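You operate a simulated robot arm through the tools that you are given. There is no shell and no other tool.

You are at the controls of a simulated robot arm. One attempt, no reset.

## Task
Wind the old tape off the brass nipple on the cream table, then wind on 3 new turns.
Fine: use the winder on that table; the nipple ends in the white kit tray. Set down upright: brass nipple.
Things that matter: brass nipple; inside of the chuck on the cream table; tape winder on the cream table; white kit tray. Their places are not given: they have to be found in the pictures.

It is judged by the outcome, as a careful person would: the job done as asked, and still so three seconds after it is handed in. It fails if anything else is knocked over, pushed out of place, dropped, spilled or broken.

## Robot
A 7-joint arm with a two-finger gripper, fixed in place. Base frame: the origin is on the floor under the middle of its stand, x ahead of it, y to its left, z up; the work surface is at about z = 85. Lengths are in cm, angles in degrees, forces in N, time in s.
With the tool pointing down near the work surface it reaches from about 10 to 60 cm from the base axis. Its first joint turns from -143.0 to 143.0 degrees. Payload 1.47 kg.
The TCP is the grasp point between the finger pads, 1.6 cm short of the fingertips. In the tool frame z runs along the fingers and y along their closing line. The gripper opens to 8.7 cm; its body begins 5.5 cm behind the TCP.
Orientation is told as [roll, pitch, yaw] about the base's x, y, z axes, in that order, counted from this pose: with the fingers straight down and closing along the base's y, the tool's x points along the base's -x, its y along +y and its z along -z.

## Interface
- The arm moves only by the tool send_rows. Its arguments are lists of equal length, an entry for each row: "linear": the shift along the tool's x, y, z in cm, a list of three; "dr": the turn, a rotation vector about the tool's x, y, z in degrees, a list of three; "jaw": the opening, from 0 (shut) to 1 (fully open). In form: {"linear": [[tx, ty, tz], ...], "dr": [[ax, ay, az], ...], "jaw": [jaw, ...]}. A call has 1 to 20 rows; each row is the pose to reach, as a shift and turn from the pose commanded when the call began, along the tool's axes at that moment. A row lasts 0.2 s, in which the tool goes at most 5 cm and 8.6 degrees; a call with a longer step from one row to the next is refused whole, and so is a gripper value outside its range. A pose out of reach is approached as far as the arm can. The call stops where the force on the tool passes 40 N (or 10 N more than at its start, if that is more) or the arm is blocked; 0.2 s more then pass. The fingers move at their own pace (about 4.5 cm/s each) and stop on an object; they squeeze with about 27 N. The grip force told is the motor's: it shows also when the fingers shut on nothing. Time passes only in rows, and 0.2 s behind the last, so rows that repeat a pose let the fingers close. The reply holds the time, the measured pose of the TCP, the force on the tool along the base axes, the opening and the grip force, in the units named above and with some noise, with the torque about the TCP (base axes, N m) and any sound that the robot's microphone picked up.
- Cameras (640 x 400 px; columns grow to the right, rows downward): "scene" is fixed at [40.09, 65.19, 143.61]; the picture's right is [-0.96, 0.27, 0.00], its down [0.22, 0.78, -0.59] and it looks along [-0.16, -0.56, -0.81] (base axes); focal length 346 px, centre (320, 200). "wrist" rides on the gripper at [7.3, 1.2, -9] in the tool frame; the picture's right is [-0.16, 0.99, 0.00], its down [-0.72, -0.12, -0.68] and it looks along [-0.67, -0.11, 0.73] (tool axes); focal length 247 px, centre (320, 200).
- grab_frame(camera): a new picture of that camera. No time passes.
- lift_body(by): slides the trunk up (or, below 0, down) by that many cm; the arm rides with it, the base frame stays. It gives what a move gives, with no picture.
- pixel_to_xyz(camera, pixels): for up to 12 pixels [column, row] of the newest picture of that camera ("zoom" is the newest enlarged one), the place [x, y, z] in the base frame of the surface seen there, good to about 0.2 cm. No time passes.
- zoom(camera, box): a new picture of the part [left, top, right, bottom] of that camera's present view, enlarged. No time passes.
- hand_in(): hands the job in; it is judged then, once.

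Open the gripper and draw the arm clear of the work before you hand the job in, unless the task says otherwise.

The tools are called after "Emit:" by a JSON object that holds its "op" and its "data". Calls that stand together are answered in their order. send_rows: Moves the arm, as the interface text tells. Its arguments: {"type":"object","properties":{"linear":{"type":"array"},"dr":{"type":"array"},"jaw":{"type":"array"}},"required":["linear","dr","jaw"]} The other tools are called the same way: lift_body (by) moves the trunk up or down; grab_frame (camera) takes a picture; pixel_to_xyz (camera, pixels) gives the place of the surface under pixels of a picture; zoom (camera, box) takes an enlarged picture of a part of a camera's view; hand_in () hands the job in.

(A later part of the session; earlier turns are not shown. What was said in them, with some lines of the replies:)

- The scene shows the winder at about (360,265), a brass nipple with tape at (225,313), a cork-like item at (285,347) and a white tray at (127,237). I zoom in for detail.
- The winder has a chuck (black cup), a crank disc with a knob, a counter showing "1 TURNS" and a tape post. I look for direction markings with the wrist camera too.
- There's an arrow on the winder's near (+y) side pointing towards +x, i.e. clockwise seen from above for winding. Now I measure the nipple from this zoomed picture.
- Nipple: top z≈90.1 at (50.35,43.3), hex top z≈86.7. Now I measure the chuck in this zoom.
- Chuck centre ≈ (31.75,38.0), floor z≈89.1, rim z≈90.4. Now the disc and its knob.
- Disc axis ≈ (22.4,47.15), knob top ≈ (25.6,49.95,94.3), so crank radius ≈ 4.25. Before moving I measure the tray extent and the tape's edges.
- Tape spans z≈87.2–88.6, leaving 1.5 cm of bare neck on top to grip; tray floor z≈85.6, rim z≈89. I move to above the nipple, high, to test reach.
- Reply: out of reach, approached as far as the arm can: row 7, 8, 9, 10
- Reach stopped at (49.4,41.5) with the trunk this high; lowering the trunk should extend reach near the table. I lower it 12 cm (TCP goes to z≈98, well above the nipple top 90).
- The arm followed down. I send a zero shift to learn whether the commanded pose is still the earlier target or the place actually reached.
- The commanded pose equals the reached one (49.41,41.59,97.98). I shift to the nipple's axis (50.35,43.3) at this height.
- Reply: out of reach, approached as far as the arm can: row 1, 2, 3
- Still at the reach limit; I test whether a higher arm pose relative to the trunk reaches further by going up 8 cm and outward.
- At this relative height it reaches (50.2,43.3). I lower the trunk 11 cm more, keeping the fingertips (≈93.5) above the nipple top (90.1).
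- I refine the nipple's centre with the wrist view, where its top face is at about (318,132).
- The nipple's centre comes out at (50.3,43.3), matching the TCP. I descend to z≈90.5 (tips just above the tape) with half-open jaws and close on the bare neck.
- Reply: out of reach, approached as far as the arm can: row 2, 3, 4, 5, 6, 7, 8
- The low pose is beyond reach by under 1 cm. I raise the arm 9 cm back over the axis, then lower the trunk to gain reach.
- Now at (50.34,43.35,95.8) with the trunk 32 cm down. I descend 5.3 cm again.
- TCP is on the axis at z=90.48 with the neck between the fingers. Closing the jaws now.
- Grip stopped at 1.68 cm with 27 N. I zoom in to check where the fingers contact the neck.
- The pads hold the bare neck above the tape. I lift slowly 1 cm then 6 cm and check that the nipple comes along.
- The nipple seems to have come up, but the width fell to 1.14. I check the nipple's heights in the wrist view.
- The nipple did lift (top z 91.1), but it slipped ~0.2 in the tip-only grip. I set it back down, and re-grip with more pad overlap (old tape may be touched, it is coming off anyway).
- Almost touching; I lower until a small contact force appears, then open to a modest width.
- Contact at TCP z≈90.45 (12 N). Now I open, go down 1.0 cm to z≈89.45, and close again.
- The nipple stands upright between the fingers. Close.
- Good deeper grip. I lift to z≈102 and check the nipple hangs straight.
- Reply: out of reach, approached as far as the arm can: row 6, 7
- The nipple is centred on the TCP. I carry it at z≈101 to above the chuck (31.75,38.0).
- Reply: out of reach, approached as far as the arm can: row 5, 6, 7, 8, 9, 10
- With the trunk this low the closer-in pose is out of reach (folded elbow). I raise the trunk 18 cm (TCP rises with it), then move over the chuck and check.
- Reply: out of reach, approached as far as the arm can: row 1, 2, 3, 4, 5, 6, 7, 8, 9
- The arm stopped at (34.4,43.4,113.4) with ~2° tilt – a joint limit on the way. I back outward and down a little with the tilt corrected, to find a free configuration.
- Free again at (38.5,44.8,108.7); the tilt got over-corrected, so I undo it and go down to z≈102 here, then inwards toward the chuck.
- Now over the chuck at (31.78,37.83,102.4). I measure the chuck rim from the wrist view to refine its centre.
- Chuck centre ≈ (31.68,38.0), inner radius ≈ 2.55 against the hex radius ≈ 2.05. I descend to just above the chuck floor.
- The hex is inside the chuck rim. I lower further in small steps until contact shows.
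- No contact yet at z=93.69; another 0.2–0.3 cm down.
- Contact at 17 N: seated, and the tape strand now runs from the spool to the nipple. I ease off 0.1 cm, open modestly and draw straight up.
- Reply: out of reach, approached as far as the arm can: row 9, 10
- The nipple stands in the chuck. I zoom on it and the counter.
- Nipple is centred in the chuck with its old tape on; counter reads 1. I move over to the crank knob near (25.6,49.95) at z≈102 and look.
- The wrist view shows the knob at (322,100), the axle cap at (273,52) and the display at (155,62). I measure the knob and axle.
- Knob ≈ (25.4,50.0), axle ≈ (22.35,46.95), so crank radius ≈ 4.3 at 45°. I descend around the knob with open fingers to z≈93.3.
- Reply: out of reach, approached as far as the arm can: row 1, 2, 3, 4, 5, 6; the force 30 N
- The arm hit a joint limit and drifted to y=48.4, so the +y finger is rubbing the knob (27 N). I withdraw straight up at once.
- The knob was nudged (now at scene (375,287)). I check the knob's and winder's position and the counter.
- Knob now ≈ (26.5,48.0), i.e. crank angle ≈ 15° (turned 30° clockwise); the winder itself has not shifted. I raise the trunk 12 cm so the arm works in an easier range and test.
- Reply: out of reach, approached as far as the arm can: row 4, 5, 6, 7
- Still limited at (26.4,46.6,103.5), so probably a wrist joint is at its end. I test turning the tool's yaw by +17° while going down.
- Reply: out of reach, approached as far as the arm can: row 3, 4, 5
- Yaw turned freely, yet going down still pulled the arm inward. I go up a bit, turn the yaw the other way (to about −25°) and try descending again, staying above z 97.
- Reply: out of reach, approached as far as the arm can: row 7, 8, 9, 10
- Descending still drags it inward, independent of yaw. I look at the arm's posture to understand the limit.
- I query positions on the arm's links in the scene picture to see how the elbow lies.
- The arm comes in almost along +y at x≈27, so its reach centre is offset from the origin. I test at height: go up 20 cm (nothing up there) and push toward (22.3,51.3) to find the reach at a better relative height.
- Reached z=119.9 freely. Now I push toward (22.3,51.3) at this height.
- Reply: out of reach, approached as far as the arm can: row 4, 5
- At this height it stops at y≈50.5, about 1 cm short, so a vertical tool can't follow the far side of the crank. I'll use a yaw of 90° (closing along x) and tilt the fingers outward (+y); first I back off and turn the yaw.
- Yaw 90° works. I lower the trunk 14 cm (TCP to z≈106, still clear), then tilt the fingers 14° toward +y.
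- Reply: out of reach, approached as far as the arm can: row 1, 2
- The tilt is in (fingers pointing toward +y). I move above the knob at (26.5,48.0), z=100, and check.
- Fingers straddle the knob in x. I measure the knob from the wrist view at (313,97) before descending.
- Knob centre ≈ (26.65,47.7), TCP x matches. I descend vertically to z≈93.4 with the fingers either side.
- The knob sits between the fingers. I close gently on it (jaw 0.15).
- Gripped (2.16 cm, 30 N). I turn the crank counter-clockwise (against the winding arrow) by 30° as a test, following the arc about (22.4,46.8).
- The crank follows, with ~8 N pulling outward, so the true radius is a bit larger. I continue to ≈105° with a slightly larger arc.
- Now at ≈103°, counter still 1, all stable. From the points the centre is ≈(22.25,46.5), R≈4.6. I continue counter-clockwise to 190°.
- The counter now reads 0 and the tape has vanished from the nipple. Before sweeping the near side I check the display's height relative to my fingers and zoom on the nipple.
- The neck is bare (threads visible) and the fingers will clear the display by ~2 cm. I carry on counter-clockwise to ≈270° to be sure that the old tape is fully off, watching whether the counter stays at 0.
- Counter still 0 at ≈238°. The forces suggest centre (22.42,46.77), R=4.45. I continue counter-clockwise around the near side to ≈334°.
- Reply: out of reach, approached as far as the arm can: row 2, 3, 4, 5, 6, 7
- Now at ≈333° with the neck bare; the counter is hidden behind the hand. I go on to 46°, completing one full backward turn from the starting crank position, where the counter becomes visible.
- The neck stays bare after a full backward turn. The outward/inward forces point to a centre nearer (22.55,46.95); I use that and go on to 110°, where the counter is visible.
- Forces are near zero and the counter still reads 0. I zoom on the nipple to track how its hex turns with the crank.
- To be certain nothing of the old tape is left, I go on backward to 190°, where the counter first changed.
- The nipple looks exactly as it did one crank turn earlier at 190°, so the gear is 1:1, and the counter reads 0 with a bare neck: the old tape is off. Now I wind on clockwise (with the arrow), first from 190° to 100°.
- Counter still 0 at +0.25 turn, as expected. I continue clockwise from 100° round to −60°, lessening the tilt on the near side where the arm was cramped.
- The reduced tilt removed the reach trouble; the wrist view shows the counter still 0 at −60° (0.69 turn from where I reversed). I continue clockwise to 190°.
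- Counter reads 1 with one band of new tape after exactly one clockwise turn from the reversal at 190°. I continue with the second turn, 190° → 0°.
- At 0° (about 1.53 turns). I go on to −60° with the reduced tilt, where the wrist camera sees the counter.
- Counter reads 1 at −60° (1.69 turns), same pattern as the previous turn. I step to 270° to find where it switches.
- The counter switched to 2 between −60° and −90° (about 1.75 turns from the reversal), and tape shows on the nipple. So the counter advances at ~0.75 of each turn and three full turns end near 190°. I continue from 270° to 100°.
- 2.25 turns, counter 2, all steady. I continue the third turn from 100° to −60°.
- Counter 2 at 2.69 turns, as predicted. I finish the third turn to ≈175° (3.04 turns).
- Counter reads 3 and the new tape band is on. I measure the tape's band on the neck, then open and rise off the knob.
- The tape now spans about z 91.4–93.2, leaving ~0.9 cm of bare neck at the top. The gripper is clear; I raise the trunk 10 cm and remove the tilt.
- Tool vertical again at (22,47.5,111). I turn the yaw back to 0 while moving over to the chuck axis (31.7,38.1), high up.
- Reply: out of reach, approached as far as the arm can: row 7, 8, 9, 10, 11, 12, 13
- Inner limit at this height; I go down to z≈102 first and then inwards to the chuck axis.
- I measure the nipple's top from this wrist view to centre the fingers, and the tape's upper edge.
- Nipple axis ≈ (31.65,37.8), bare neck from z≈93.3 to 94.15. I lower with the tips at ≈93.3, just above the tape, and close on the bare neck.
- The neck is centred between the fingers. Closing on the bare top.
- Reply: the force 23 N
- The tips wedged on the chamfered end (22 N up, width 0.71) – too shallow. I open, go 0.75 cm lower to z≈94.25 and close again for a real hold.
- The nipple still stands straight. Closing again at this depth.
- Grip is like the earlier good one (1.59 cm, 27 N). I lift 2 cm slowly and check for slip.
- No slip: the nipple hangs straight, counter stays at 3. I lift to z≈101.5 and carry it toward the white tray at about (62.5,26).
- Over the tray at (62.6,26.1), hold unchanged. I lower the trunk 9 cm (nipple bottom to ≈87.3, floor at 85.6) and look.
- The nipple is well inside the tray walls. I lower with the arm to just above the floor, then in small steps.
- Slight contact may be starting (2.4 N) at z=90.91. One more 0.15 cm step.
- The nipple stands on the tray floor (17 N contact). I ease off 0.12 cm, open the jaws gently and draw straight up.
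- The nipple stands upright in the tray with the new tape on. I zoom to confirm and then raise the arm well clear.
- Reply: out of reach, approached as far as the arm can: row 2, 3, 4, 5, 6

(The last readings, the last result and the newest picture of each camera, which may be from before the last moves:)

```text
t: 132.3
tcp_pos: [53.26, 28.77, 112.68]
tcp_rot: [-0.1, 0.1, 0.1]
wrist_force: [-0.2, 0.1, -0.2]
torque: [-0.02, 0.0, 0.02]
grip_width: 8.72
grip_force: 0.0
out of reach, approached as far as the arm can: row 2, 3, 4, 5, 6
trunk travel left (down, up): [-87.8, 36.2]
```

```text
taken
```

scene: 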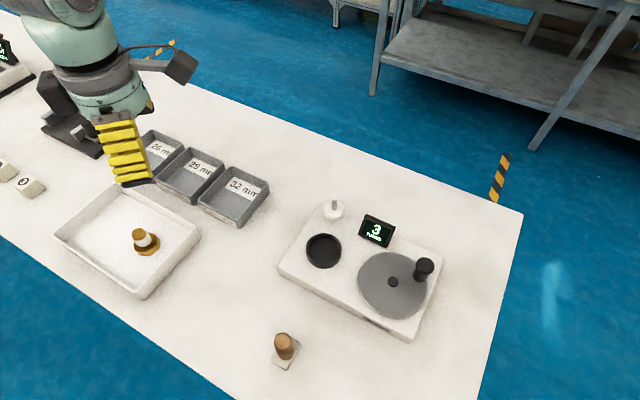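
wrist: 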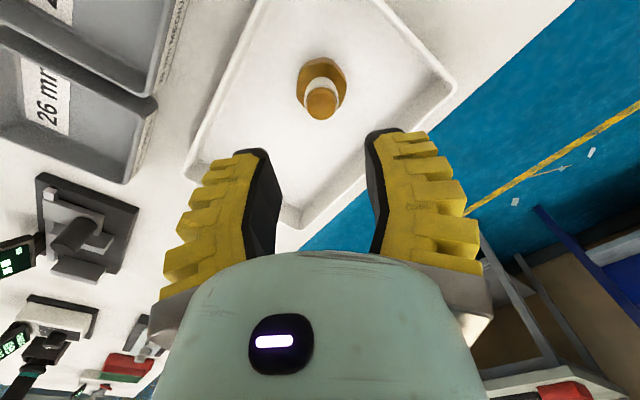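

The arm is up and clear with the gripper open. The nipple stands upright in the tray at (146,240), the counter reads 3, and the winder, peg, bins and blocks are where they were at the start, so I hand the job in.

Emit:
{"op": "hand_in", "data": {}}

```text
The job is handed in.
```

The old tape is off the brass nipple, 3 new turns are wound on, and it stands upright in the white kit tray. I've handed the job in; no verdict has come back.

- **Old tape:** I wound the crank backwards against the arrow until the counter read 0 and the threads were bare.
- **New tape:** I wound forwards for about 3.04 crank turns. The counter read 3 at the end, and the new tape was visible on the neck. The counter steps up about three-quarters of the way through each turn, so I went by crank angle as well as the display.
- **Fingers on the new tape:** the bare end of the neck was too short to hold. The fingertips overlapped the top of the new tape by about half a centimetre during the move to the tray. It looked intact in the last close-up.
- **Knob nudged early on:** before winding, the arm hit a joint limit and one finger pushed the crank knob round by about 30°. The winder itself did not move.

In the last picture the winder, wooden peg, grey bins, numbered blocks and tray look the same as at the start. The gripper is open and the arm is clear of the table.
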